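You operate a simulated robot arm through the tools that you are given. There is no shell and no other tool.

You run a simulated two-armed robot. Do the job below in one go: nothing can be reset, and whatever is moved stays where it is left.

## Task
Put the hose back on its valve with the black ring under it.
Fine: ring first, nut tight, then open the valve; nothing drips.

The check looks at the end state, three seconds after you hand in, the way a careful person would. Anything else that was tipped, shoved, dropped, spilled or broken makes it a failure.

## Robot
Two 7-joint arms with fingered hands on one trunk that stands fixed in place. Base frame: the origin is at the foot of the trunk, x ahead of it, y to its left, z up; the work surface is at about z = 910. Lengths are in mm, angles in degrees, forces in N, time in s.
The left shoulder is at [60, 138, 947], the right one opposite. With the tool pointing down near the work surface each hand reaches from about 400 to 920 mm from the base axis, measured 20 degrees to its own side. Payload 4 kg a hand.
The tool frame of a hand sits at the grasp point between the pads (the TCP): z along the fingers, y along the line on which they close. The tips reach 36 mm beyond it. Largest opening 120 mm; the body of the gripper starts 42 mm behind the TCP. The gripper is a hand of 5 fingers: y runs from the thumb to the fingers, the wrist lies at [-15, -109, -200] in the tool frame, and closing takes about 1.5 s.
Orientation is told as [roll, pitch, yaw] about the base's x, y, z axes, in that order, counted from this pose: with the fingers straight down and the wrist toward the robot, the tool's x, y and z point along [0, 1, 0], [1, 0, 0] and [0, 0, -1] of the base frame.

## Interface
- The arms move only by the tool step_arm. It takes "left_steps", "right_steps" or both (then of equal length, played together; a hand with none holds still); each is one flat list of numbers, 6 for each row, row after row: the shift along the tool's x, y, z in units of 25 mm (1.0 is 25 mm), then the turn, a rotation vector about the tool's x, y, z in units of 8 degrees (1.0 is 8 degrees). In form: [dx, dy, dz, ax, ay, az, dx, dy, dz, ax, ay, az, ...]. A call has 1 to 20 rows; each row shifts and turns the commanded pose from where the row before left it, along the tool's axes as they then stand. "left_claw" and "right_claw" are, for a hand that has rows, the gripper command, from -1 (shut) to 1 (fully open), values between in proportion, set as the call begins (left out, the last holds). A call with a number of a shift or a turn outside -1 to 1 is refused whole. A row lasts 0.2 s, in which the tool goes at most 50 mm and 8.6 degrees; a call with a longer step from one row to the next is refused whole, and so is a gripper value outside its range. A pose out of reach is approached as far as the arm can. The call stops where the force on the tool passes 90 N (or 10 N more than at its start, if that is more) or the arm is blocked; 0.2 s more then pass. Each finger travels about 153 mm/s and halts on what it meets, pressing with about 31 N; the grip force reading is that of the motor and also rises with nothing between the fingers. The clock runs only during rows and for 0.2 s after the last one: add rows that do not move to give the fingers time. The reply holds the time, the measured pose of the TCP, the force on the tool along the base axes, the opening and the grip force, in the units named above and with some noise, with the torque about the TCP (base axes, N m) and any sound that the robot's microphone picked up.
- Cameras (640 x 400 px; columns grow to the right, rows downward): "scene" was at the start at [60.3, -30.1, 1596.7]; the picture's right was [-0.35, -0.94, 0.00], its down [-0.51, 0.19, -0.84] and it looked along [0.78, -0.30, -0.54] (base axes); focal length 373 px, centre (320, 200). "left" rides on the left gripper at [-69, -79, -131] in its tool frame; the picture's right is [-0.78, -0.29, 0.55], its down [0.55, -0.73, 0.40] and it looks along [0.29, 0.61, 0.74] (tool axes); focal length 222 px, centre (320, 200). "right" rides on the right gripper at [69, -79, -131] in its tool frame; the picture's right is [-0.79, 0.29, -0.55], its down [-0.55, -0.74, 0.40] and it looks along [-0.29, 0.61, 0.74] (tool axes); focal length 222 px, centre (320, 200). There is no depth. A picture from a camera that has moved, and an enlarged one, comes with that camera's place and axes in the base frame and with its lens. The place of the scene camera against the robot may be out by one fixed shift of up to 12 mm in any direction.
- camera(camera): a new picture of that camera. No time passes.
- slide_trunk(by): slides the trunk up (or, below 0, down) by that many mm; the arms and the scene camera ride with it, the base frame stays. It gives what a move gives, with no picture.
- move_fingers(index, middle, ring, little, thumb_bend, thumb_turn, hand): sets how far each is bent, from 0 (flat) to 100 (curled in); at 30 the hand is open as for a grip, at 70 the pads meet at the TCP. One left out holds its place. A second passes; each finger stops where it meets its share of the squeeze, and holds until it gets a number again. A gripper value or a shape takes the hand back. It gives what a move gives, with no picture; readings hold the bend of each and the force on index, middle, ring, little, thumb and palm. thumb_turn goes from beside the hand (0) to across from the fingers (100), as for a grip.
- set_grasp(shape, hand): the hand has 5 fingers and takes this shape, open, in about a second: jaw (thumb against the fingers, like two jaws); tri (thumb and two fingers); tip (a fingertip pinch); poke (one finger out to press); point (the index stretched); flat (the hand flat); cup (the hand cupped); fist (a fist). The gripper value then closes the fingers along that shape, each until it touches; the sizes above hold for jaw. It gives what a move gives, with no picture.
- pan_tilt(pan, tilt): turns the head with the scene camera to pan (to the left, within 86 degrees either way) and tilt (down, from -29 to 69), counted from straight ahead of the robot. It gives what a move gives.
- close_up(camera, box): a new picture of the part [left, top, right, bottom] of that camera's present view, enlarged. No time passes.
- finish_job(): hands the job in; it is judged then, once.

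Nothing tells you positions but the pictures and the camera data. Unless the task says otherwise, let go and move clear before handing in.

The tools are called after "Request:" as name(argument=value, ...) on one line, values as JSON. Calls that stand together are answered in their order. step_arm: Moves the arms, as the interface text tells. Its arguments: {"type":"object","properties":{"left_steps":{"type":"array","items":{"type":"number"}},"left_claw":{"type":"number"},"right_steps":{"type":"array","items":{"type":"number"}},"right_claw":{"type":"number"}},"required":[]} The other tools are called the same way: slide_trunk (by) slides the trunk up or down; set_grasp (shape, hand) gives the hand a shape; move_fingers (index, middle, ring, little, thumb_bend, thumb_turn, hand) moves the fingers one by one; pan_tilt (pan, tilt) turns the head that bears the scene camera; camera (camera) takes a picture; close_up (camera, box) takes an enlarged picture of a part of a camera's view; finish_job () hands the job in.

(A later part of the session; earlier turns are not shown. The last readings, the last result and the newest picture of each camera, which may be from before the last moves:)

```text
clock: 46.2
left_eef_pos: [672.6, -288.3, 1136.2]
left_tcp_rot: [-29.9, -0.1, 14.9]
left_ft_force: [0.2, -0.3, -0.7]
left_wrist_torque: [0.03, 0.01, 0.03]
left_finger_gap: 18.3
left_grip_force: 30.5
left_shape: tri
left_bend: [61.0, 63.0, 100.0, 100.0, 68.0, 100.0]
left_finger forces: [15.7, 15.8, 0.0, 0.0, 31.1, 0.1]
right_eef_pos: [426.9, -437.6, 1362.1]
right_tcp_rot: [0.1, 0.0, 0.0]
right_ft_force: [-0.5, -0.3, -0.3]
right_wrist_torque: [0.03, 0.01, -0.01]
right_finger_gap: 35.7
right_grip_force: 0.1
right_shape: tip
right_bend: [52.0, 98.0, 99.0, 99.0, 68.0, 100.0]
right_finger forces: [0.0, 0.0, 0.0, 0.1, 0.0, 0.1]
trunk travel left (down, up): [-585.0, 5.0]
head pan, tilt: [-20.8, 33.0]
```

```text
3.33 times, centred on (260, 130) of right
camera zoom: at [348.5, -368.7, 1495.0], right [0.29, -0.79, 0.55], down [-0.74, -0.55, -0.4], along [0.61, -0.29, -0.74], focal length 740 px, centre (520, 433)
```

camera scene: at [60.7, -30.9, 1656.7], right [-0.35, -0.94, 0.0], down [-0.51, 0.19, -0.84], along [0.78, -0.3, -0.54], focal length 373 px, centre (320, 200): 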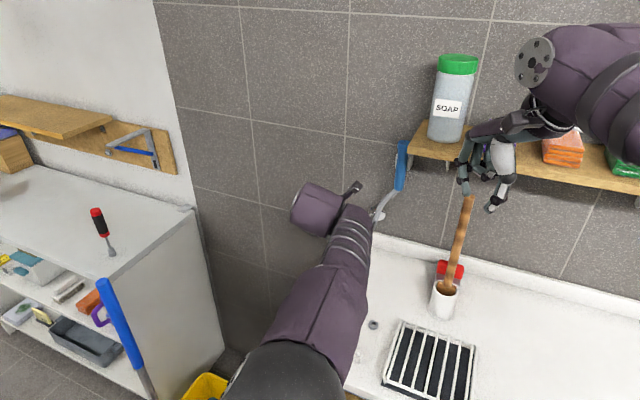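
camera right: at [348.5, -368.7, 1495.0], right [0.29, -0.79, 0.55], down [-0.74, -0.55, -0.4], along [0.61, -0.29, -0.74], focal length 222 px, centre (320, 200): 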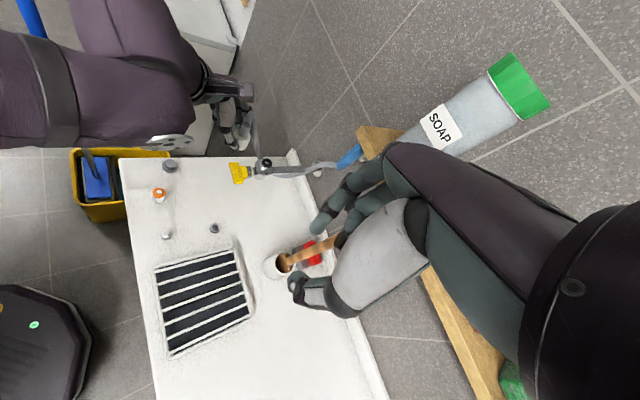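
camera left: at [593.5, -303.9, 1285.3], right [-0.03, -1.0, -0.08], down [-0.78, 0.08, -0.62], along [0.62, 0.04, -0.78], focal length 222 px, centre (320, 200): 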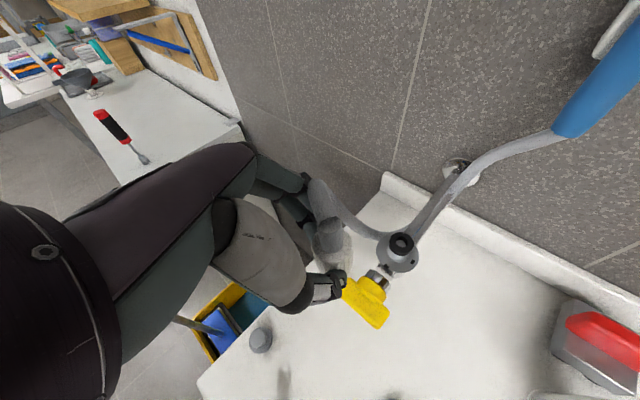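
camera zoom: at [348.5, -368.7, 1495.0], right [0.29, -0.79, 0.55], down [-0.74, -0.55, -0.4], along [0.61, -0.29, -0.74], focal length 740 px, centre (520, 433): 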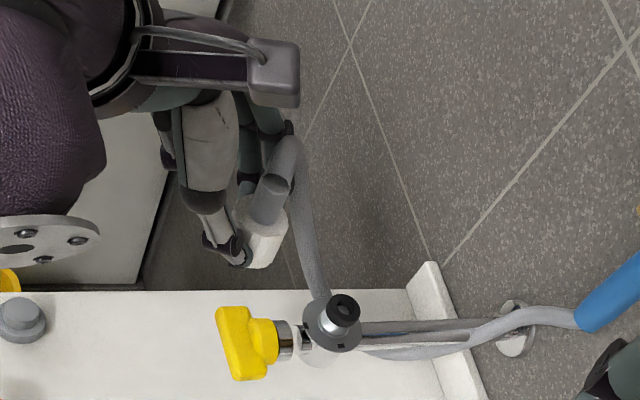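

Nut and ring positions agree: I need to move about 72 mm horizontally to be over the ring, with ~20 mm vertical clearance. Moving there and re-checking.

Request:
step_arm(left_steps=[-0.836, -0.011, 0.481, 0, 0, 0, -0.836, -0.011, 0.481, 0, 0, 0, -0.836, -0.011, 0.481, 0, 0, 0, 0, 0, 0, 0, 0, 0])

Request:
close_up(camera="left", box=[250, 160, 390, 300])

Request:
close_up(camera="right", box=[220, 90, 320, 190])

Request:
camera(camera="scene")

```text
clock: 47.2
left_eef_pos: [689.9, -356.3, 1137.2]
left_tcp_rot: [-30.0, -0.1, 15.0]
left_ft_force: [-1.3, 0.5, -0.8]
left_wrist_torque: [0.0, 0.01, 0.01]
left_finger_gap: 18.6
left_grip_force: 31.0
left_shape: tri
left_bend: [61.0, 63.0, 100.0, 100.0, 68.0, 100.0]
left_finger forces: [15.7, 15.7, 0.0, 0.1, 31.1, 0.1]
right_eef_pos: [426.2, -437.7, 1364.1]
right_tcp_rot: [0.0, 0.0, 0.1]
right_ft_force: [0.5, -0.8, -0.1]
right_wrist_torque: [-0.07, -0.02, 0.01]
right_finger_gap: 36.1
right_grip_force: 0.1
right_shape: tip
right_bend: [52.0, 98.0, 99.0, 99.0, 68.0, 100.0]
right_finger forces: [0.0, 0.1, 0.0, 0.1, 0.0, 0.1]
trunk travel left (down, up): [-585.0, 5.0]
head pan, tilt: [-20.8, 33.0]
```

```text
2.86 times, centred on (320, 230) of left
camera zoom: at [611.1, -372.2, 1285.9], right [-0.03, -1.0, -0.08], down [-0.78, 0.08, -0.62], along [0.62, 0.04, -0.78], focal length 635 px, centre (320, 114)
```

zoom: 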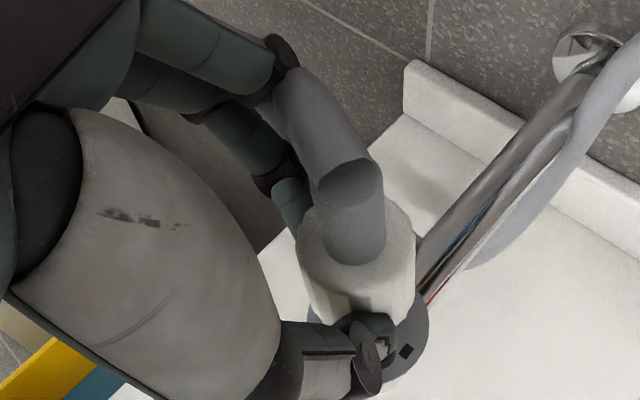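

```text
4.00 times, centred on (270, 140) of right
camera zoom: at [347.7, -367.7, 1495.5], right [0.29, -0.78, 0.55], down [-0.73, -0.55, -0.4], along [0.61, -0.29, -0.74], focal length 888 px, centre (520, 440)
```

zoom: 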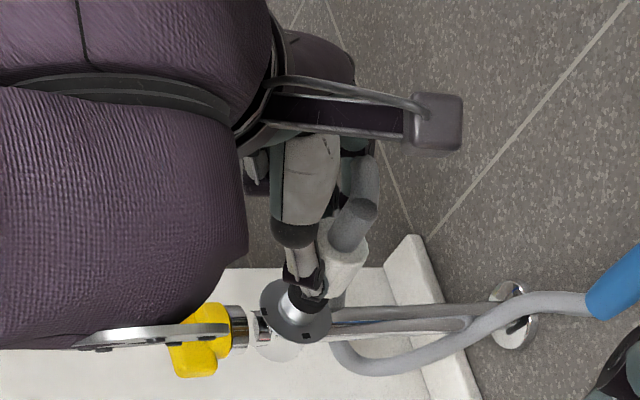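

```text
taken
camera scene: at [59.9, -29.8, 1656.8], right [-0.35, -0.94, 0.0], down [-0.51, 0.19, -0.84], along [0.78, -0.3, -0.54], focal length 373 px, centre (320, 200)
```

scene: 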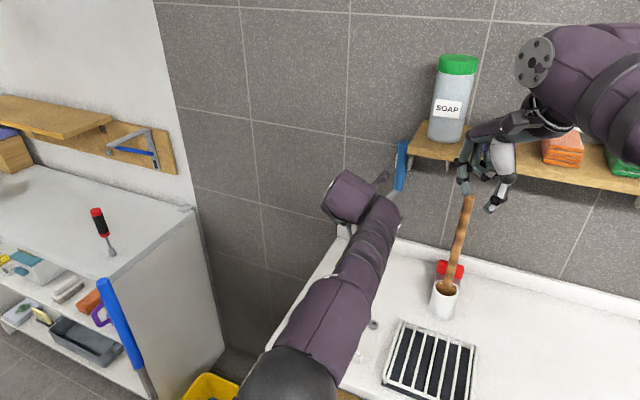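

The arm reaches. Now I need accurate alignment of nut over ring; zooming in closely from the right wrist camera and the scene camera.

Request:
close_up(camera="right", box=[245, 120, 305, 175])

Request:
close_up(camera="left", box=[300, 200, 360, 260])

Request:
close_up(camera="scene", box=[310, 160, 430, 280])

```text
7.27 times, centred on (275, 148) of right
camera zoom: at [347.7, -367.7, 1495.5], right [0.29, -0.78, 0.55], down [-0.73, -0.55, -0.4], along [0.61, -0.29, -0.74], focal length 1615 px, centre (647, 582)
```

zoom: 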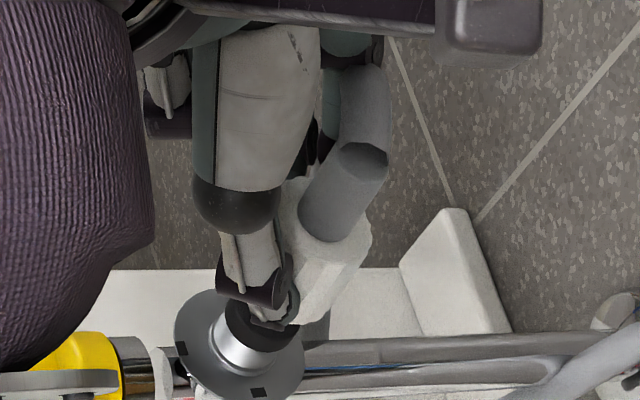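

```text
6.67 times, centred on (330, 230) of left
camera zoom: at [611.1, -372.2, 1285.9], right [-0.03, -1.0, -0.08], down [-0.78, 0.08, -0.62], along [0.62, 0.04, -0.78], focal length 1481 px, centre (253, 0)
```

zoom: 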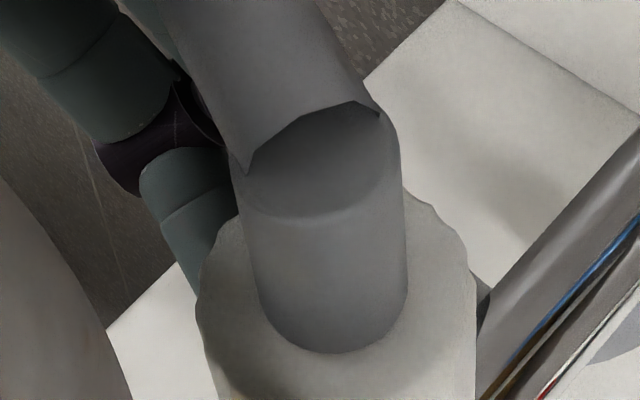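

```text
3.33 times, centred on (370, 220) of scene
camera zoom: at [59.9, -29.8, 1656.8], right [-0.35, -0.94, 0.0], down [-0.51, 0.19, -0.84], along [0.78, -0.3, -0.54], focal length 1244 px, centre (153, 133)
```

zoom: 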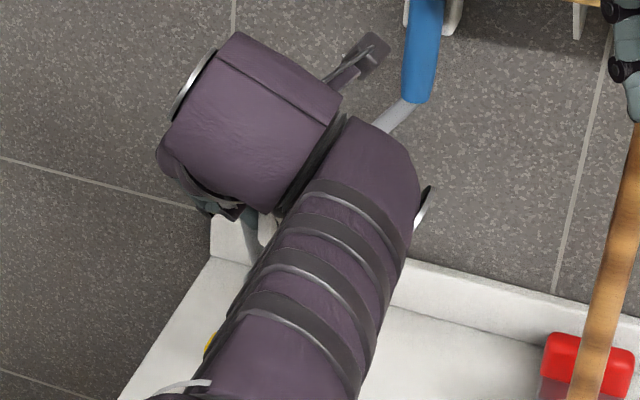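

Right view says the nut is within about 3 mm of the ring axis. I'll measure the flange in the left view more carefully.

Request:
close_up(camera="left", box=[300, 220, 360, 270])

Request:
close_up(camera="right", box=[255, 145, 285, 175])

```text
8.00 times, centred on (330, 245) of left
camera zoom: at [611.1, -372.2, 1285.9], right [-0.03, -1.0, -0.08], down [-0.78, 0.08, -0.62], along [0.62, 0.04, -0.78], focal length 1777 px, centre (240, -160)
```

zoom: 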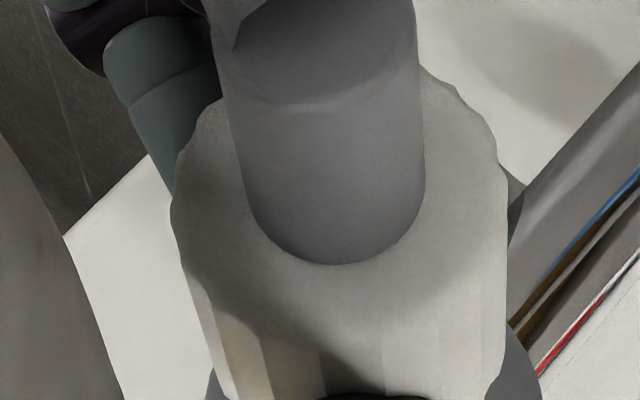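

```text
13.33 times, centred on (270, 160) of right
camera zoom: at [347.7, -367.7, 1495.5], right [0.29, -0.78, 0.55], down [-0.73, -0.55, -0.4], along [0.61, -0.29, -0.74], focal length 2962 px, centre (987, 733)
```

zoom: 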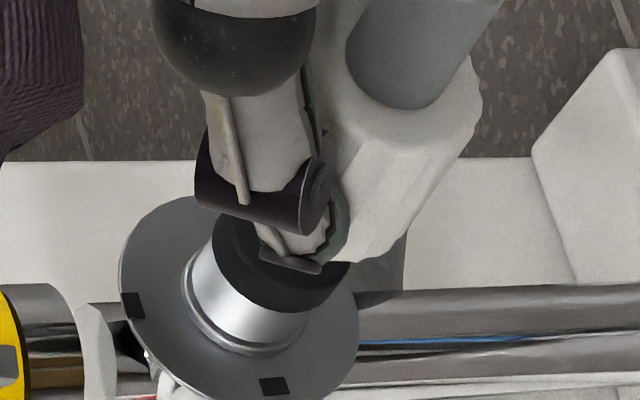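

Combining measurements, the nut needs about −1.2 mm in x and −2 mm in y. I'll apply that and lower to just above the ring, then look again.

Request:
step_arm(left_steps=[0.162, -0.034, 0.345, 0, 0, 0, 0.162, -0.034, 0.345, 0, 0, 0, 0, 0, 0, 0, 0, 0])

Request:
close_up(camera="right", box=[255, 140, 290, 175])

Request:
close_up(camera="left", box=[290, 200, 370, 290])

```text
clock: 48.0
left_eef_pos: [688.4, -360.1, 1116.8]
left_tcp_rot: [-30.1, 0.0, 15.1]
left_ft_force: [1.0, 0.4, -1.0]
left_wrist_torque: [0.04, -0.01, -0.01]
left_finger_gap: 18.3
left_grip_force: 31.3
left_shape: tri
left_bend: [61.0, 63.0, 100.0, 100.0, 68.0, 100.0]
left_finger forces: [15.6, 15.7, 0.0, 0.0, 31.1, 0.1]
right_eef_pos: [427.0, -437.9, 1363.4]
right_tcp_rot: [0.1, 0.0, 0.0]
right_ft_force: [0.7, 0.1, 0.3]
right_wrist_torque: [0.05, 0.02, 0.01]
right_finger_gap: 36.0
right_grip_force: 0.0
right_shape: tip
right_bend: [52.0, 98.0, 99.0, 99.0, 68.0, 100.0]
right_finger forces: [0.0, 0.0, 0.0, 0.1, 0.1, 0.0]
trunk travel left (down, up): [-585.0, 5.0]
head pan, tilt: [-20.8, 33.0]
```

```text
11.43 times, centred on (272, 158) of right
camera zoom: at [348.0, -368.0, 1495.3], right [0.29, -0.79, 0.55], down [-0.74, -0.55, -0.4], along [0.61, -0.29, -0.74], focal length 2538 px, centre (863, 686)
```

zoom: 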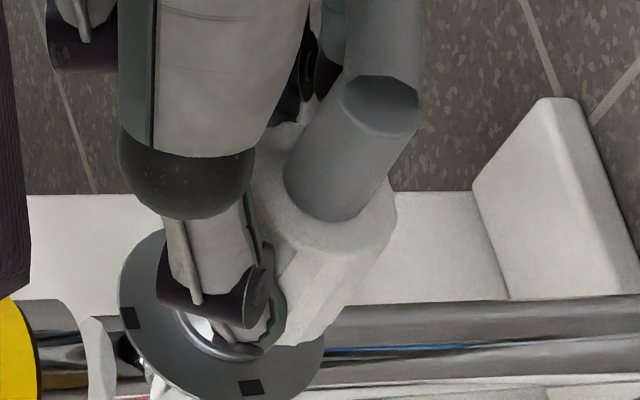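

```text
4.44 times, centred on (330, 245) of left
camera zoom: at [610.4, -375.4, 1265.2], right [-0.03, -1.0, -0.08], down [-0.78, 0.08, -0.62], along [0.62, 0.04, -0.78], focal length 987 px, centre (276, 0)
```

zoom: 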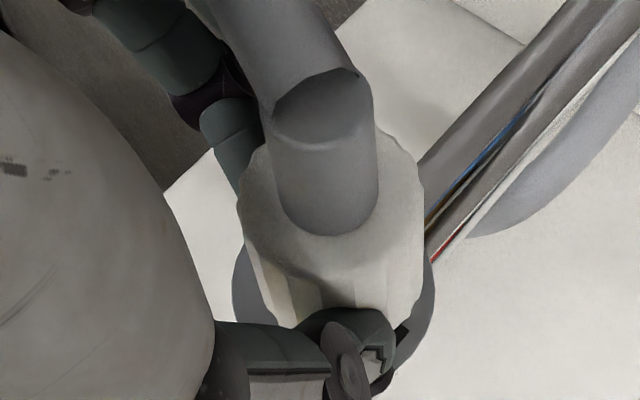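

Lateral alignment looks good; I need the flange extremes to settle the front-back offset. Zooming on the flange's left and right edges.

Request:
close_up(camera="left", box=[303, 245, 333, 275])

Request:
close_up(camera="left", box=[338, 245, 368, 290])

```text
13.33 times, centred on (318, 260) of left
camera zoom: at [610.4, -375.4, 1265.2], right [-0.03, -1.0, -0.08], down [-0.78, 0.08, -0.62], along [0.62, 0.04, -0.78], focal length 2962 px, centre (347, -600)
```

zoom: 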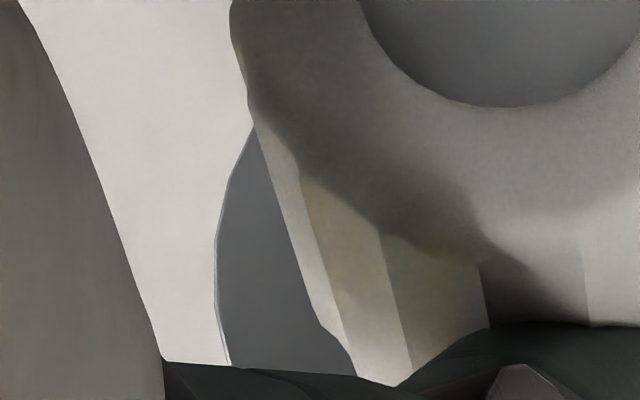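

```text
8.89 times, centred on (353, 268) of left
camera zoom: at [610.4, -375.4, 1265.2], right [-0.03, -1.0, -0.08], down [-0.78, 0.08, -0.62], along [0.62, 0.04, -0.78], focal length 1974 px, centre (27, -400)
```

zoom: 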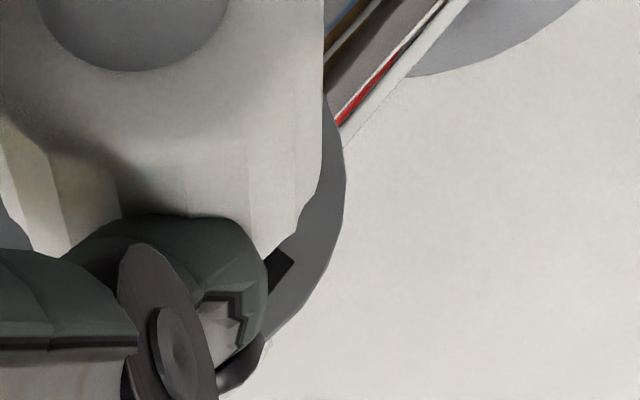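

Left-right is aligned within ~0.5 mm; front-back the nut should go about 1.5 mm toward +x. I'll apply that and lower 6 mm, watching force.

Request:
step_arm(left_steps=[-0.014, 0.058, 0.008, 0, 0, 0, 0.06, 0, 0.104, 0, 0, 0, 0.06, 0, 0.104, 0, 0, 0, 0, 0, 0, 0, 0, 0])

Request:
close_up(camera="right", box=[255, 140, 290, 175])

Request:
close_up(camera="left", box=[290, 200, 370, 290])

```text
clock: 49.0
left_eef_pos: [691.3, -359.5, 1112.2]
left_tcp_rot: [-30.2, -0.2, 15.0]
left_ft_force: [0.7, 1.4, 7.5]
left_wrist_torque: [0.01, -0.1, 0.05]
left_finger_gap: 18.7
left_grip_force: 31.0
left_shape: tri
left_bend: [61.0, 62.0, 100.0, 100.0, 68.0, 100.0]
left_finger forces: [16.1, 18.0, 0.0, 0.1, 31.6, 0.0]
right_eef_pos: [425.2, -437.5, 1364.8]
right_tcp_rot: [0.1, 0.1, 0.0]
right_ft_force: [0.1, -0.3, -0.4]
right_wrist_torque: [-0.03, -0.02, 0.01]
right_finger_gap: 36.0
right_grip_force: 0.1
right_shape: tip
right_bend: [52.0, 98.0, 99.0, 99.0, 68.0, 100.0]
right_finger forces: [0.0, 0.0, 0.0, 0.0, 0.0, 0.1]
trunk travel left (down, up): [-585.0, 5.0]
head pan, tilt: [-20.8, 33.0]
```

```text
11.43 times, centred on (272, 158) of right
camera zoom: at [347.5, -367.5, 1495.7], right [0.29, -0.78, 0.55], down [-0.73, -0.55, -0.4], along [0.61, -0.29, -0.74], focal length 2538 px, centre (863, 686)
```

zoom: 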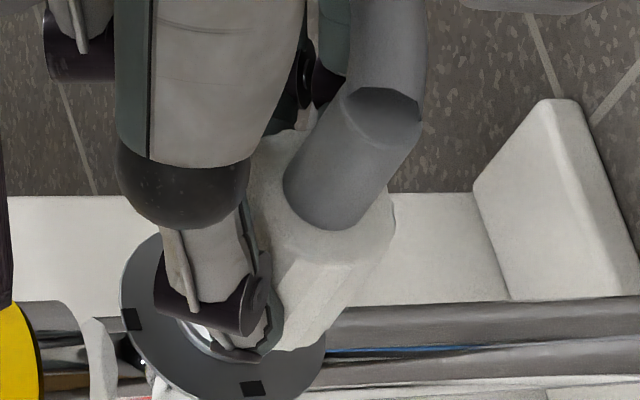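

```text
4.44 times, centred on (330, 245) of left
camera zoom: at [611.0, -375.1, 1261.2], right [-0.03, -1.0, -0.08], down [-0.78, 0.08, -0.62], along [0.62, 0.04, -0.78], focal length 987 px, centre (276, 0)
```

zoom: 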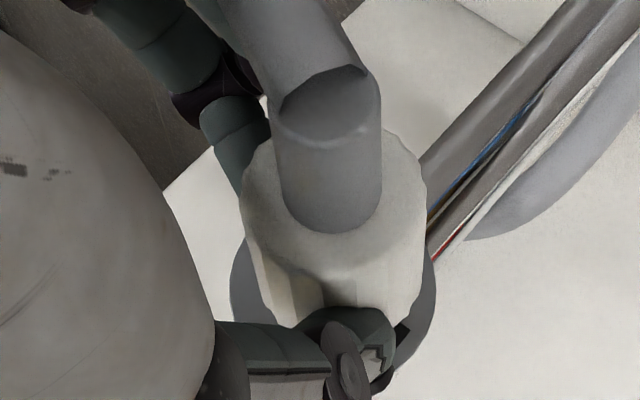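

Contact at nut-bottom ≈ ring-top height (7.5 N), with the torque hinting the touch is on the +y side. I'll keep this light pressure and nudge +y by 1 mm to see whether it drops over the ring.

Request:
step_arm(left_steps=[0.0335, 0.0104, -0.0193, 0, 0, 0, 0, 0, 0, 0, 0, 0])

Request:
step_arm(left_steps=[0.0335, 0.0104, -0.0193, 0, 0, 0, 0, 0, 0, 0, 0, 0])

```text
clock: 49.6
left_eef_pos: [690.6, -359.5, 1112.4]
left_tcp_rot: [-30.0, 0.0, 14.8]
left_ft_force: [0.5, -0.9, 11.8]
left_wrist_torque: [-0.19, -0.15, -0.02]
left_finger_gap: 19.0
left_grip_force: 30.5
left_shape: tri
left_bend: [61.0, 63.0, 100.0, 100.0, 69.0, 100.0]
left_finger forces: [16.5, 16.1, 0.1, 0.1, 31.8, 0.0]
right_eef_pos: [425.9, -438.2, 1364.1]
right_tcp_rot: [0.0, 0.0, 0.0]
right_ft_force: [0.5, 0.3, -0.6]
right_wrist_torque: [-0.01, -0.05, -0.02]
right_finger_gap: 36.1
right_grip_force: 0.0
right_shape: tip
right_bend: [52.0, 98.0, 99.0, 99.0, 68.0, 100.0]
right_finger forces: [0.0, 0.0, 0.1, 0.0, 0.0, 0.0]
trunk travel left (down, up): [-585.0, 5.0]
head pan, tilt: [-20.8, 33.0]
```

```text
clock: 50.2
left_eef_pos: [689.7, -358.8, 1111.1]
left_tcp_rot: [-30.1, -0.1, 14.9]
left_ft_force: [-0.4, -3.5, 13.4]
left_wrist_torque: [-0.27, -0.11, -0.06]
left_finger_gap: 19.2
left_grip_force: 31.1
left_shape: tri
left_bend: [61.0, 63.0, 100.0, 100.0, 69.0, 100.0]
left_finger forces: [16.8, 14.8, 0.0, 0.0, 32.1, 0.1]
right_eef_pos: [423.9, -438.2, 1363.8]
right_tcp_rot: [0.1, 0.0, 0.1]
right_ft_force: [-0.4, -0.3, -0.5]
right_wrist_torque: [-0.01, -0.02, -0.01]
right_finger_gap: 36.0
right_grip_force: 0.2
right_shape: tip
right_bend: [52.0, 98.0, 99.0, 99.0, 68.0, 100.0]
right_finger forces: [0.0, 0.0, 0.1, 0.0, 0.0, 0.0]
trunk travel left (down, up): [-585.0, 5.0]
head pan, tilt: [-20.8, 33.0]
```

The contact centroid is close to the nut axis now. Let me look closely at how the nut sits relative to the ring.

Request:
close_up(camera="right", box=[258, 148, 283, 173])

Request:
close_up(camera="left", box=[303, 240, 333, 275])

Request:
close_up(camera="left", box=[335, 235, 365, 290])

```text
16.00 times, centred on (270, 160) of right
camera zoom: at [346.8, -368.0, 1495.7], right [0.29, -0.79, 0.55], down [-0.73, -0.55, -0.4], along [0.61, -0.29, -0.74], focal length 3554 px, centre (1112, 832)
```

zoom: 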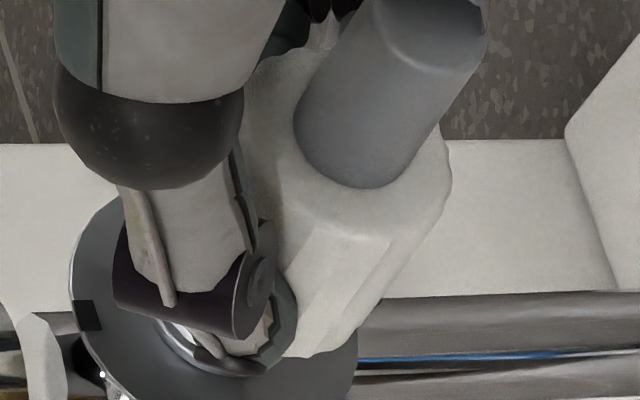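

```text
11.43 times, centred on (318, 258) of left
camera zoom: at [610.7, -373.9, 1260.3], right [-0.04, -1.0, -0.08], down [-0.78, 0.08, -0.62], along [0.62, 0.04, -0.78], focal length 2538 px, centre (343, -457)
```

zoom: 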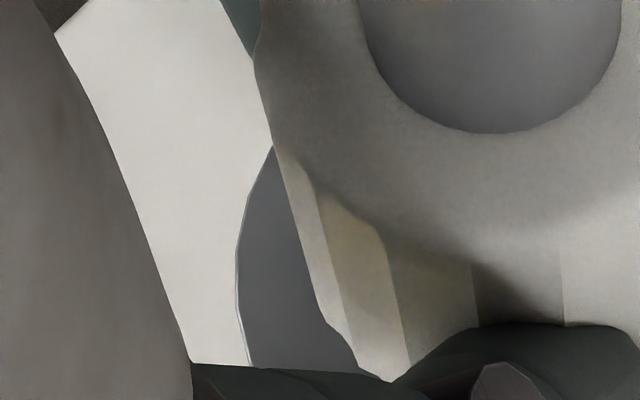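

```text
7.27 times, centred on (350, 262) of left
camera zoom: at [610.7, -373.9, 1260.3], right [-0.04, -1.0, -0.08], down [-0.78, 0.08, -0.62], along [0.62, 0.04, -0.78], focal length 1615 px, centre (102, -254)
```

zoom: 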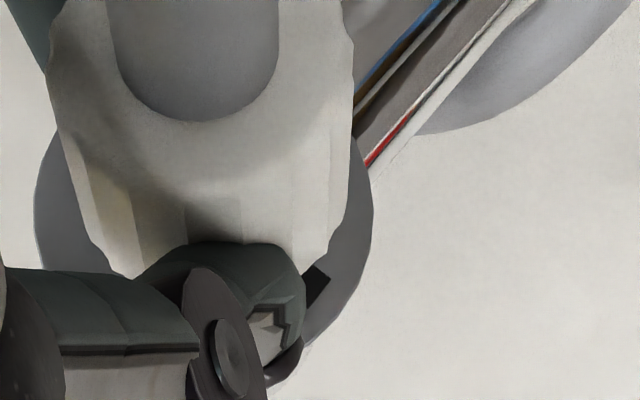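

I can't see the ring behind the thumb. I'll lift 8 mm and slide 45 mm aside so nut and ring appear side by side in the left camera, to measure the needed displacement precisely (and confirm the ring is still seated).

Request:
step_arm(left_steps=[-0.16, 0, -0.277, 0, 0, 0, 0, 0, 0, 0, 0, 0, 0.753, 0.233, -0.435, 0, 0, 0, 0.753, 0.233, -0.435, 0, 0, 0, 0, 0, 0, 0, 0, 0])

Request:
close_up(camera="left", box=[300, 190, 400, 280])

Request:
close_up(camera="left", box=[300, 200, 350, 250])

Request:
close_up(camera="left", box=[350, 220, 400, 270])

Request:
close_up(camera="right", box=[245, 120, 305, 175])

```text
clock: 51.4
left_eef_pos: [690.3, -313.3, 1118.8]
left_tcp_rot: [-30.0, 0.0, 14.9]
left_ft_force: [0.0, 0.2, -0.7]
left_wrist_torque: [0.02, 0.01, 0.0]
left_finger_gap: 18.8
left_grip_force: 30.6
left_shape: tri
left_bend: [61.0, 63.0, 100.0, 100.0, 69.0, 100.0]
left_finger forces: [15.2, 15.4, 0.1, 0.0, 30.0, 0.0]
right_eef_pos: [426.0, -438.4, 1363.3]
right_tcp_rot: [0.0, 0.1, 0.1]
right_ft_force: [1.4, -0.4, 0.6]
right_wrist_torque: [-0.02, 0.01, -0.04]
right_finger_gap: 35.8
right_grip_force: 0.0
right_shape: tip
right_bend: [52.0, 98.0, 99.0, 99.0, 68.0, 100.0]
right_finger forces: [0.0, 0.1, 0.0, 0.0, 0.0, 0.0]
trunk travel left (down, up): [-585.0, 5.0]
head pan, tilt: [-20.8, 33.0]
```

```text
4.44 times, centred on (350, 235) of left
camera zoom: at [611.3, -328.0, 1267.8], right [-0.03, -1.0, -0.08], down [-0.78, 0.08, -0.62], along [0.62, 0.04, -0.78], focal length 987 px, centre (187, 44)
```

zoom: 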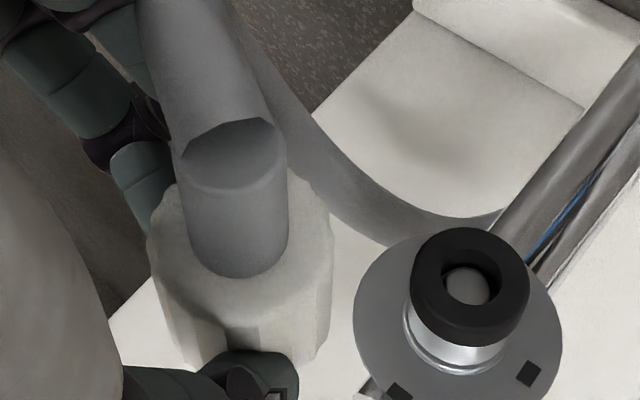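

```text
8.00 times, centred on (325, 225) of left
camera zoom: at [611.3, -328.0, 1267.8], right [-0.03, -1.0, -0.08], down [-0.78, 0.08, -0.62], along [0.62, 0.04, -0.78], focal length 1777 px, centre (280, 0)
```

zoom: 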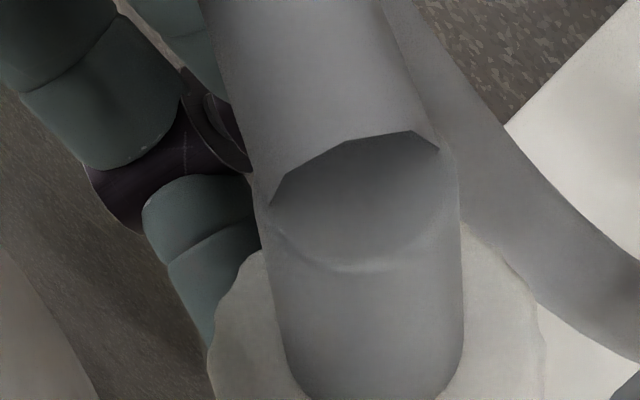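

```text
8.00 times, centred on (375, 245) of left
camera zoom: at [611.3, -328.0, 1267.8], right [-0.03, -1.0, -0.08], down [-0.78, 0.08, -0.62], along [0.62, 0.04, -0.78], focal length 1777 px, centre (-120, -160)
```

zoom: 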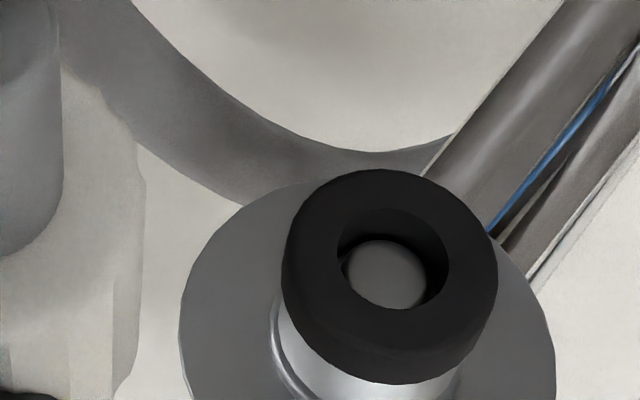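

```text
7.27 times, centred on (275, 148) of right
camera zoom: at [348.1, -368.3, 1495.2], right [0.29, -0.79, 0.55], down [-0.74, -0.55, -0.4], along [0.61, -0.29, -0.74], focal length 1615 px, centre (647, 582)
```

zoom: 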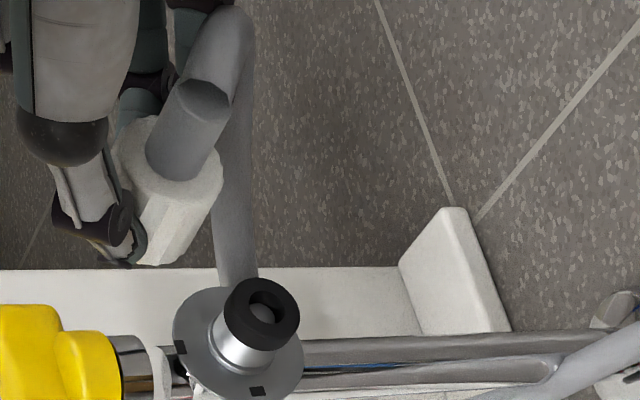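

The ring is still properly seated. I'll take tighter zooms from the right camera to cross-check the nut-to-ring displacement.

Request:
close_up(camera="right", box=[244, 120, 269, 145])

Request:
close_up(camera="right", box=[258, 150, 283, 175])

Request:
close_up(camera="left", box=[305, 215, 345, 265])

```text
16.00 times, centred on (256, 132) of right
camera zoom: at [348.1, -368.3, 1495.2], right [0.29, -0.79, 0.55], down [-0.74, -0.55, -0.4], along [0.61, -0.29, -0.74], focal length 3554 px, centre (1336, 1280)
```

zoom: 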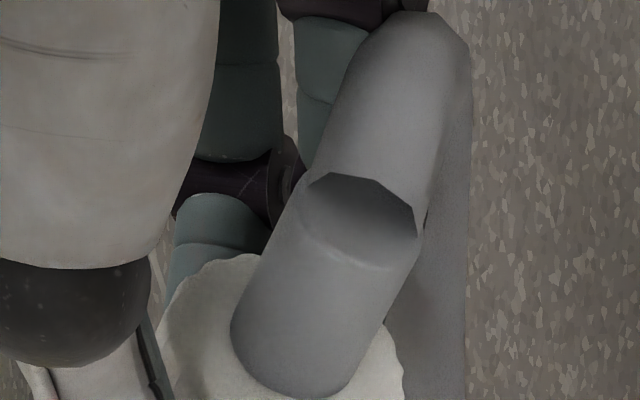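

```text
16.00 times, centred on (270, 162) of right
camera zoom: at [348.1, -368.3, 1495.2], right [0.29, -0.79, 0.55], down [-0.74, -0.55, -0.4], along [0.61, -0.29, -0.74], focal length 3554 px, centre (1112, 800)
```

zoom: 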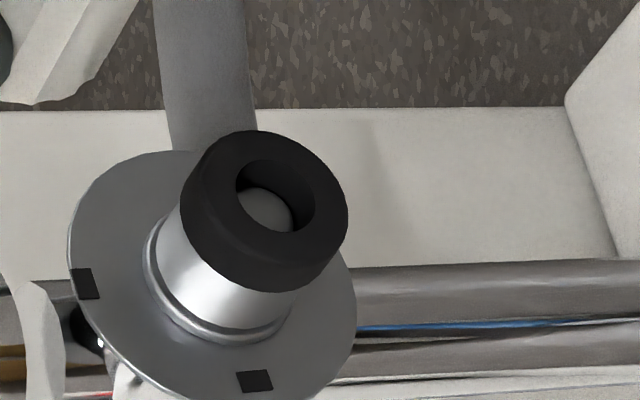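

```text
8.00 times, centred on (325, 240) of left
camera zoom: at [611.3, -328.0, 1267.8], right [-0.03, -1.0, -0.08], down [-0.78, 0.08, -0.62], along [0.62, 0.04, -0.78], focal length 1777 px, centre (280, -120)
```

zoom: 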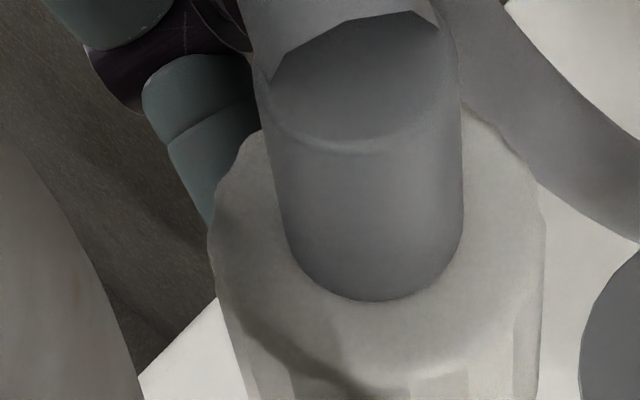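

Re-measured: the nut is ~34 mm tall (I'd assumed 23), and with that both cameras agree on a displacement of about (+7, −47) mm — so my earlier try was ~6 mm off in x. Moving over now at the same height.

Request:
step_arm(left_steps=[-0.821, -0.109, 0.474, 0, 0, 0, -0.821, -0.109, 0.474, 0, 0, 0, 0, 0, 0, 0, 0, 0])

Request:
close_up(camera="right", box=[255, 140, 290, 175])

Request:
close_up(camera="left", box=[290, 200, 370, 290])

```text
clock: 52.2
left_eef_pos: [695.1, -361.5, 1119.8]
left_tcp_rot: [-29.9, 0.0, 15.0]
left_ft_force: [-0.4, -0.3, -0.4]
left_wrist_torque: [0.03, -0.02, -0.03]
left_finger_gap: 18.6
left_grip_force: 31.2
left_shape: tri
left_bend: [61.0, 63.0, 100.0, 100.0, 69.0, 100.0]
left_finger forces: [15.2, 15.5, 0.1, 0.0, 30.0, 0.0]
right_eef_pos: [425.4, -438.4, 1363.4]
right_tcp_rot: [0.1, 0.1, 0.0]
right_ft_force: [-1.1, -0.7, 0.8]
right_wrist_torque: [0.0, -0.01, -0.01]
right_finger_gap: 36.1
right_grip_force: 0.0
right_shape: tip
right_bend: [52.0, 98.0, 99.0, 99.0, 68.0, 100.0]
right_finger forces: [0.0, 0.0, 0.0, 0.0, 0.1, 0.0]
trunk travel left (down, up): [-585.0, 5.0]
head pan, tilt: [-20.8, 33.0]
```

```text
11.43 times, centred on (272, 158) of right
camera zoom: at [347.9, -368.0, 1495.4], right [0.29, -0.79, 0.55], down [-0.73, -0.55, -0.4], along [0.61, -0.29, -0.74], focal length 2538 px, centre (863, 686)
```

zoom: 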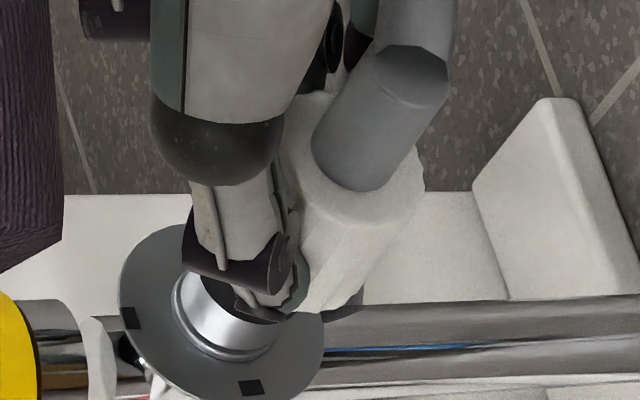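

```text
4.44 times, centred on (330, 245) of left
camera zoom: at [618.0, -376.6, 1268.3], right [-0.03, -1.0, -0.08], down [-0.78, 0.08, -0.62], along [0.62, 0.04, -0.78], focal length 987 px, centre (276, 0)
```

zoom: 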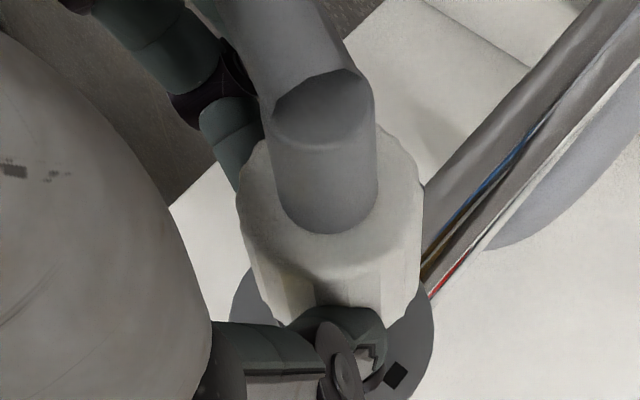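

Looks plausible. Lowering in small steps past the earlier contact height.

Request:
step_arm(left_steps=[0.06, 0, 0.104, 0, 0, 0, 0.06, 0, 0.104, 0, 0, 0, 0.04, 0, 0.069, 0, 0, 0, 0, 0, 0, 0, 0, 0])

Request:
step_arm(left_steps=[0.03, 0, 0.052, 0, 0, 0, 0, 0, 0, 0, 0, 0])

```text
clock: 53.2
left_eef_pos: [695.6, -360.5, 1112.7]
left_tcp_rot: [-30.1, -0.1, 15.1]
left_ft_force: [1.2, 0.4, 4.7]
left_wrist_torque: [0.01, -0.03, 0.0]
left_finger_gap: 18.8
left_grip_force: 31.1
left_shape: tri
left_bend: [61.0, 62.0, 100.0, 100.0, 69.0, 100.0]
left_finger forces: [16.2, 16.3, 0.0, 0.1, 30.7, 0.0]
right_eef_pos: [426.4, -436.9, 1363.8]
right_tcp_rot: [-0.1, -0.1, 0.0]
right_ft_force: [-1.2, -0.8, 0.0]
right_wrist_torque: [-0.03, 0.02, 0.01]
right_finger_gap: 36.0
right_grip_force: 0.0
right_shape: tip
right_bend: [52.0, 98.0, 99.0, 99.0, 68.0, 100.0]
right_finger forces: [0.1, 0.0, 0.1, 0.1, 0.1, 0.1]
trunk travel left (down, up): [-585.0, 5.0]
head pan, tilt: [-20.8, 33.0]
```

```text
clock: 53.8
left_eef_pos: [696.4, -361.2, 1111.5]
left_tcp_rot: [-30.1, -0.2, 15.0]
left_ft_force: [2.2, -1.6, 9.3]
left_wrist_torque: [-0.16, -0.14, -0.01]
left_finger_gap: 18.9
left_grip_force: 31.0
left_shape: tri
left_bend: [61.0, 62.0, 100.0, 100.0, 69.0, 100.0]
left_finger forces: [16.6, 17.0, 0.1, 0.0, 31.2, 0.0]
right_eef_pos: [425.3, -438.2, 1363.5]
right_tcp_rot: [0.0, 0.0, 0.0]
right_ft_force: [-0.6, 0.6, 0.6]
right_wrist_torque: [-0.01, -0.04, 0.01]
right_finger_gap: 36.1
right_grip_force: 0.0
right_shape: tip
right_bend: [52.0, 98.0, 99.0, 99.0, 68.0, 100.0]
right_finger forces: [0.0, 0.1, 0.0, 0.0, 0.0, 0.0]
trunk travel left (down, up): [-585.0, 5.0]
head pan, tilt: [-20.8, 33.0]
```

Contact again at the same height, so the nut's bottom rim still catches the ring; clearance must be tight. I'll zoom to see any ring edge showing beyond the nut.

Request:
close_up(camera="right", box=[260, 150, 285, 175])

Request:
close_up(camera="left", box=[330, 235, 370, 290])

Request:
close_up(camera="left", box=[300, 235, 340, 290])

Request:
close_up(camera="scene", box=[325, 200, 385, 260])

```text
16.00 times, centred on (272, 162) of right
camera zoom: at [347.3, -367.9, 1495.6], right [0.29, -0.78, 0.55], down [-0.73, -0.55, -0.4], along [0.61, -0.29, -0.74], focal length 3554 px, centre (1080, 800)
```

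zoom: 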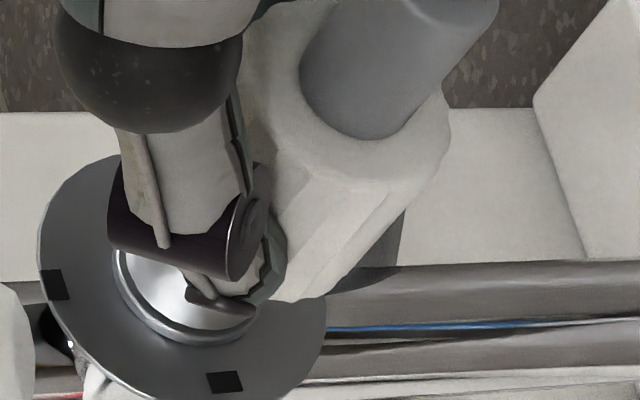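

```text
7.27 times, centred on (350, 262) of left
camera zoom: at [617.4, -375.5, 1260.1], right [-0.03, -1.0, -0.08], down [-0.78, 0.08, -0.62], along [0.62, 0.04, -0.78], focal length 1615 px, centre (102, -254)
```

zoom: 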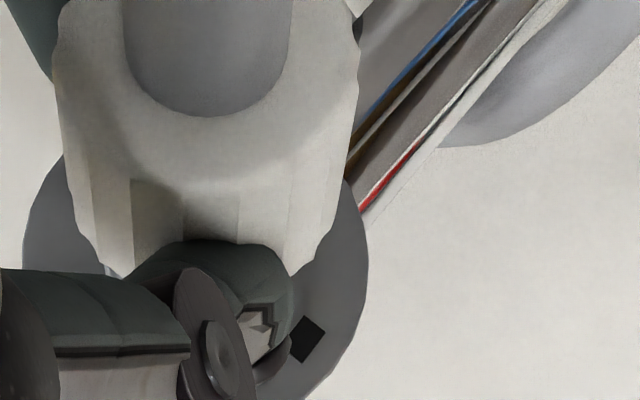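

```text
7.27 times, centred on (320, 262) of left
camera zoom: at [617.4, -375.5, 1260.1], right [-0.03, -1.0, -0.08], down [-0.78, 0.08, -0.62], along [0.62, 0.04, -0.78], focal length 1615 px, centre (320, -254)
```

zoom: 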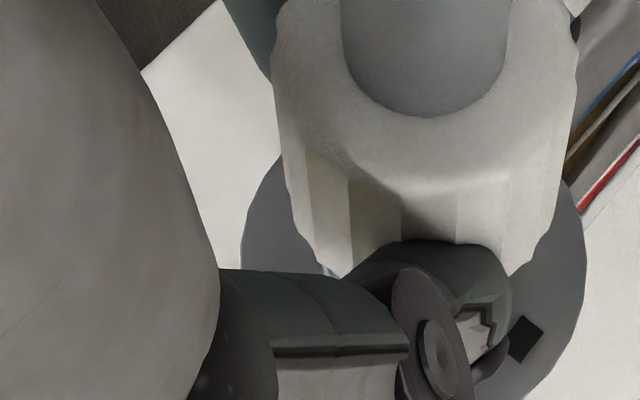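

```text
6.67 times, centred on (355, 230) of scene
camera zoom: at [59.6, -29.9, 1656.9], right [-0.35, -0.93, 0.0], down [-0.51, 0.19, -0.84], along [0.78, -0.3, -0.54], focal length 2488 px, centre (87, 0)
```

zoom: 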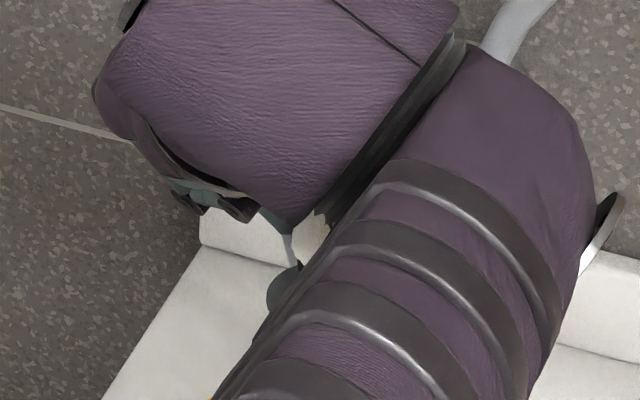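

Both the flange measurement and the contact torque suggest the nut should go another ~(+1.5,+1.0) mm. I'll hop: lift 3 mm, shift, lower again.

Request:
step_arm(left_steps=[-0.06, 0, -0.104, 0, 0, 0, 0.02, 0.068, -0.0116, 0, 0, 0, 0.06, 0, 0.104, 0, 0, 0, 0, 0, 0, 0, 0, 0, 0, 0, 0, 0, 0, 0])

```text
clock: 55.0
left_eef_pos: [697.0, -359.2, 1110.6]
left_tcp_rot: [-30.1, 0.0, 14.9]
left_ft_force: [-3.4, -2.9, 10.7]
left_wrist_torque: [-0.09, 0.09, -0.06]
left_finger_gap: 19.3
left_grip_force: 31.5
left_shape: tri
left_bend: [61.0, 63.0, 100.0, 100.0, 69.0, 100.0]
left_finger forces: [15.8, 14.6, 0.0, 0.0, 34.0, 0.0]
right_eef_pos: [424.6, -438.2, 1363.7]
right_tcp_rot: [0.0, -0.1, 0.0]
right_ft_force: [-0.1, -0.9, -0.2]
right_wrist_torque: [0.0, 0.0, 0.04]
right_finger_gap: 35.9
right_grip_force: 0.0
right_shape: tip
right_bend: [52.0, 98.0, 99.0, 99.0, 68.0, 100.0]
right_finger forces: [0.1, 0.0, 0.0, 0.1, 0.0, 0.1]
trunk travel left (down, up): [-585.0, 5.0]
head pan, tilt: [-20.8, 33.0]
```

The lateral reaction flipped in x and stays negative in y, so the true centre lies about (−0.9, −2.0) mm from here. Hopping there.

Request:
step_arm(left_steps=[-0.06, 0, -0.104, 0, 0, 0, -0.059, -0.0555, 0.034, 0, 0, 0, 0.06, 0, 0.104, 0, 0, 0, 0, 0, 0, 0, 0, 0, 0, 0, 0, 0, 0, 0])

```text
clock: 56.2
left_eef_pos: [697.8, -360.2, 1111.8]
left_tcp_rot: [-29.9, -0.1, 15.0]
left_ft_force: [-3.7, 4.2, 10.6]
left_wrist_torque: [0.08, 0.07, -0.03]
left_finger_gap: 19.2
left_grip_force: 31.3
left_shape: tri
left_bend: [61.0, 62.0, 100.0, 100.0, 69.0, 100.0]
left_finger forces: [15.1, 18.0, 0.1, 0.0, 34.5, 0.0]
right_eef_pos: [424.4, -436.4, 1364.3]
right_tcp_rot: [0.0, -0.2, 0.1]
right_ft_force: [-0.8, 0.1, -0.4]
right_wrist_torque: [0.01, -0.03, -0.04]
right_finger_gap: 35.9
right_grip_force: 0.2
right_shape: tip
right_bend: [52.0, 98.0, 99.0, 99.0, 68.0, 100.0]
right_finger forces: [0.0, 0.0, 0.0, 0.0, 0.0, 0.0]
trunk travel left (down, up): [-585.0, 5.0]
head pan, tilt: [-20.8, 33.0]
```

Reaction in y flipped sign, so the centre is bracketed: about (−0.3, +1.2) mm from here. Hopping there.

Request:
step_arm(left_steps=[-0.06, 0, -0.104, 0, 0, 0, 0.043, 0.001, -0.025, 0, 0, 0, 0.06, 0, 0.104, 0, 0, 0, 0, 0, 0, 0, 0, 0, 0, 0, 0, 0, 0, 0])

```text
clock: 57.4
left_eef_pos: [696.4, -360.0, 1110.7]
left_tcp_rot: [-30.1, -0.1, 15.0]
left_ft_force: [-0.7, -0.4, 10.9]
left_wrist_torque: [-0.08, -0.05, -0.01]
left_finger_gap: 19.4
left_grip_force: 31.3
left_shape: tri
left_bend: [61.0, 62.0, 100.0, 100.0, 69.0, 100.0]
left_finger forces: [15.9, 17.9, 0.1, 0.0, 33.0, 0.0]
right_eef_pos: [425.5, -438.3, 1363.9]
right_tcp_rot: [0.0, 0.0, 0.1]
right_ft_force: [-0.3, 0.0, 0.4]
right_wrist_torque: [-0.03, -0.01, -0.01]
right_finger_gap: 36.0
right_grip_force: 0.0
right_shape: tip
right_bend: [52.0, 98.0, 99.0, 99.0, 68.0, 100.0]
right_finger forces: [0.1, 0.0, 0.0, 0.0, 0.0, 0.1]
trunk travel left (down, up): [-585.0, 5.0]
head pan, tilt: [-20.8, 33.0]
```

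Lateral force is now nil with 11 N straight up: the nut is centred on the outlet. I'll try turning clockwise (viewed from above) about the valve axis by 24° while keeping this light pressure.

Request:
step_arm(left_steps=[-0.0119, 0.0762, 0.0069, 0.5, 0, 0.866, -0.0119, 0.0762, 0.0069, 0.5, 0, 0.866, -0.0119, 0.0762, 0.0069, 0.5, 0, 0.866, 0, 0, 0, 0, 0, 0])

Request:
close_up(camera="right", box=[255, 140, 290, 175])

Request:
close_up(camera="left", box=[290, 200, 370, 290])

```text
clock: 58.4
left_eef_pos: [702.2, -359.1, 1108.5]
left_tcp_rot: [-30.0, 0.0, -9.1]
left_ft_force: [-0.4, -0.7, 0.2]
left_wrist_torque: [0.0, 0.01, -0.02]
left_finger_gap: 18.7
left_grip_force: 31.0
left_shape: tri
left_bend: [61.0, 62.0, 100.0, 100.0, 69.0, 100.0]
left_finger forces: [15.1, 15.6, 0.0, 0.1, 29.7, 0.1]
right_eef_pos: [426.2, -437.7, 1363.6]
right_tcp_rot: [0.0, 0.0, 0.0]
right_ft_force: [0.5, -0.3, 0.4]
right_wrist_torque: [0.0, -0.06, -0.01]
right_finger_gap: 36.0
right_grip_force: 0.0
right_shape: tip
right_bend: [52.0, 98.0, 99.0, 99.0, 68.0, 100.0]
right_finger forces: [0.1, 0.0, 0.0, 0.0, 0.0, 0.0]
trunk travel left (down, up): [-585.0, 5.0]
head pan, tilt: [-20.8, 33.0]
```

```text
11.43 times, centred on (272, 158) of right
camera zoom: at [347.8, -368.4, 1495.3], right [0.29, -0.79, 0.55], down [-0.74, -0.55, -0.4], along [0.61, -0.29, -0.74], focal length 2538 px, centre (863, 686)
```

zoom: 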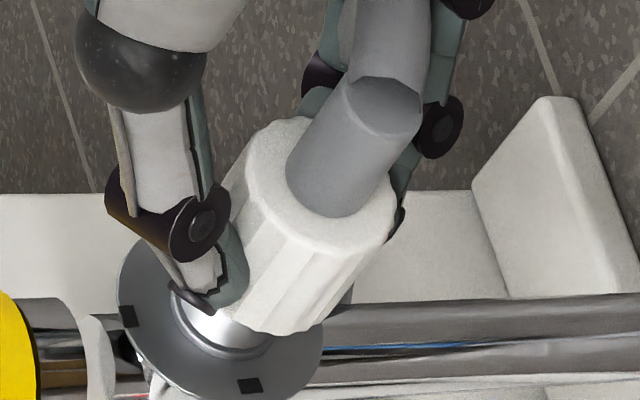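

```text
4.44 times, centred on (330, 245) of left
camera zoom: at [625.0, -342.8, 1256.9], right [-0.44, -0.9, -0.08], down [-0.68, 0.39, -0.62], along [0.59, -0.21, -0.78], focal length 987 px, centre (276, 0)
```

zoom: 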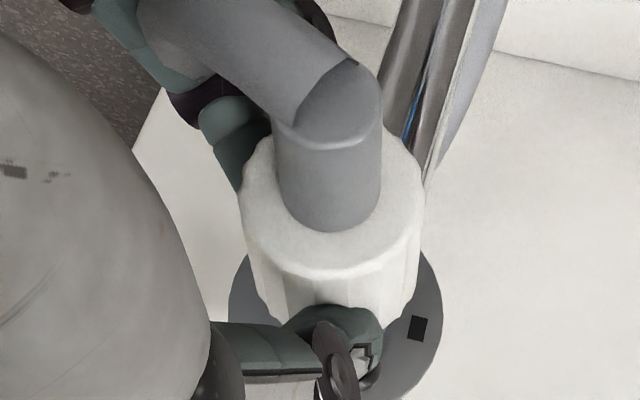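

The nut slipped over the ring: force fell to zero and the view shows the nut concentric with its rim below the ring's top. I'll lower further in small steps.

Request:
step_arm(left_steps=[0.04, 0, 0.069, 0, 0, 0, 0.04, 0, 0.069, 0, 0, 0, 0, 0, 0, 0, 0, 0])

Request:
close_up(camera="right", box=[255, 140, 290, 175])

```text
clock: 59.2
left_eef_pos: [703.0, -358.9, 1105.2]
left_tcp_rot: [-30.0, 0.1, -9.0]
left_ft_force: [-2.7, 3.2, 0.4]
left_wrist_torque: [0.06, 0.08, -0.02]
left_finger_gap: 18.8
left_grip_force: 30.8
left_shape: tri
left_bend: [61.0, 62.0, 100.0, 100.0, 69.0, 100.0]
left_finger forces: [14.2, 14.9, 0.0, 0.1, 31.2, 0.0]
right_eef_pos: [426.2, -438.6, 1363.3]
right_tcp_rot: [0.0, 0.0, -0.1]
right_ft_force: [-0.2, 0.5, -0.5]
right_wrist_torque: [0.02, 0.0, -0.01]
right_finger_gap: 35.8
right_grip_force: 0.1
right_shape: tip
right_bend: [52.0, 98.0, 99.0, 99.0, 68.0, 100.0]
right_finger forces: [0.0, 0.0, 0.1, 0.0, 0.1, 0.0]
trunk travel left (down, up): [-585.0, 5.0]
head pan, tilt: [-20.8, 33.0]
```

```text
11.43 times, centred on (272, 158) of right
camera zoom: at [347.9, -367.8, 1495.4], right [0.29, -0.78, 0.55], down [-0.73, -0.55, -0.4], along [0.61, -0.29, -0.74], focal length 2538 px, centre (863, 686)
```

zoom: 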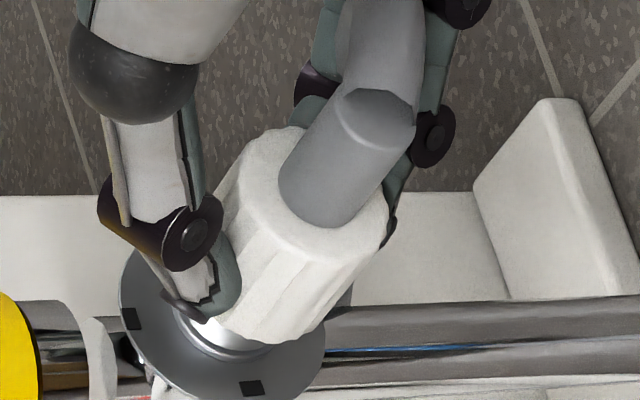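

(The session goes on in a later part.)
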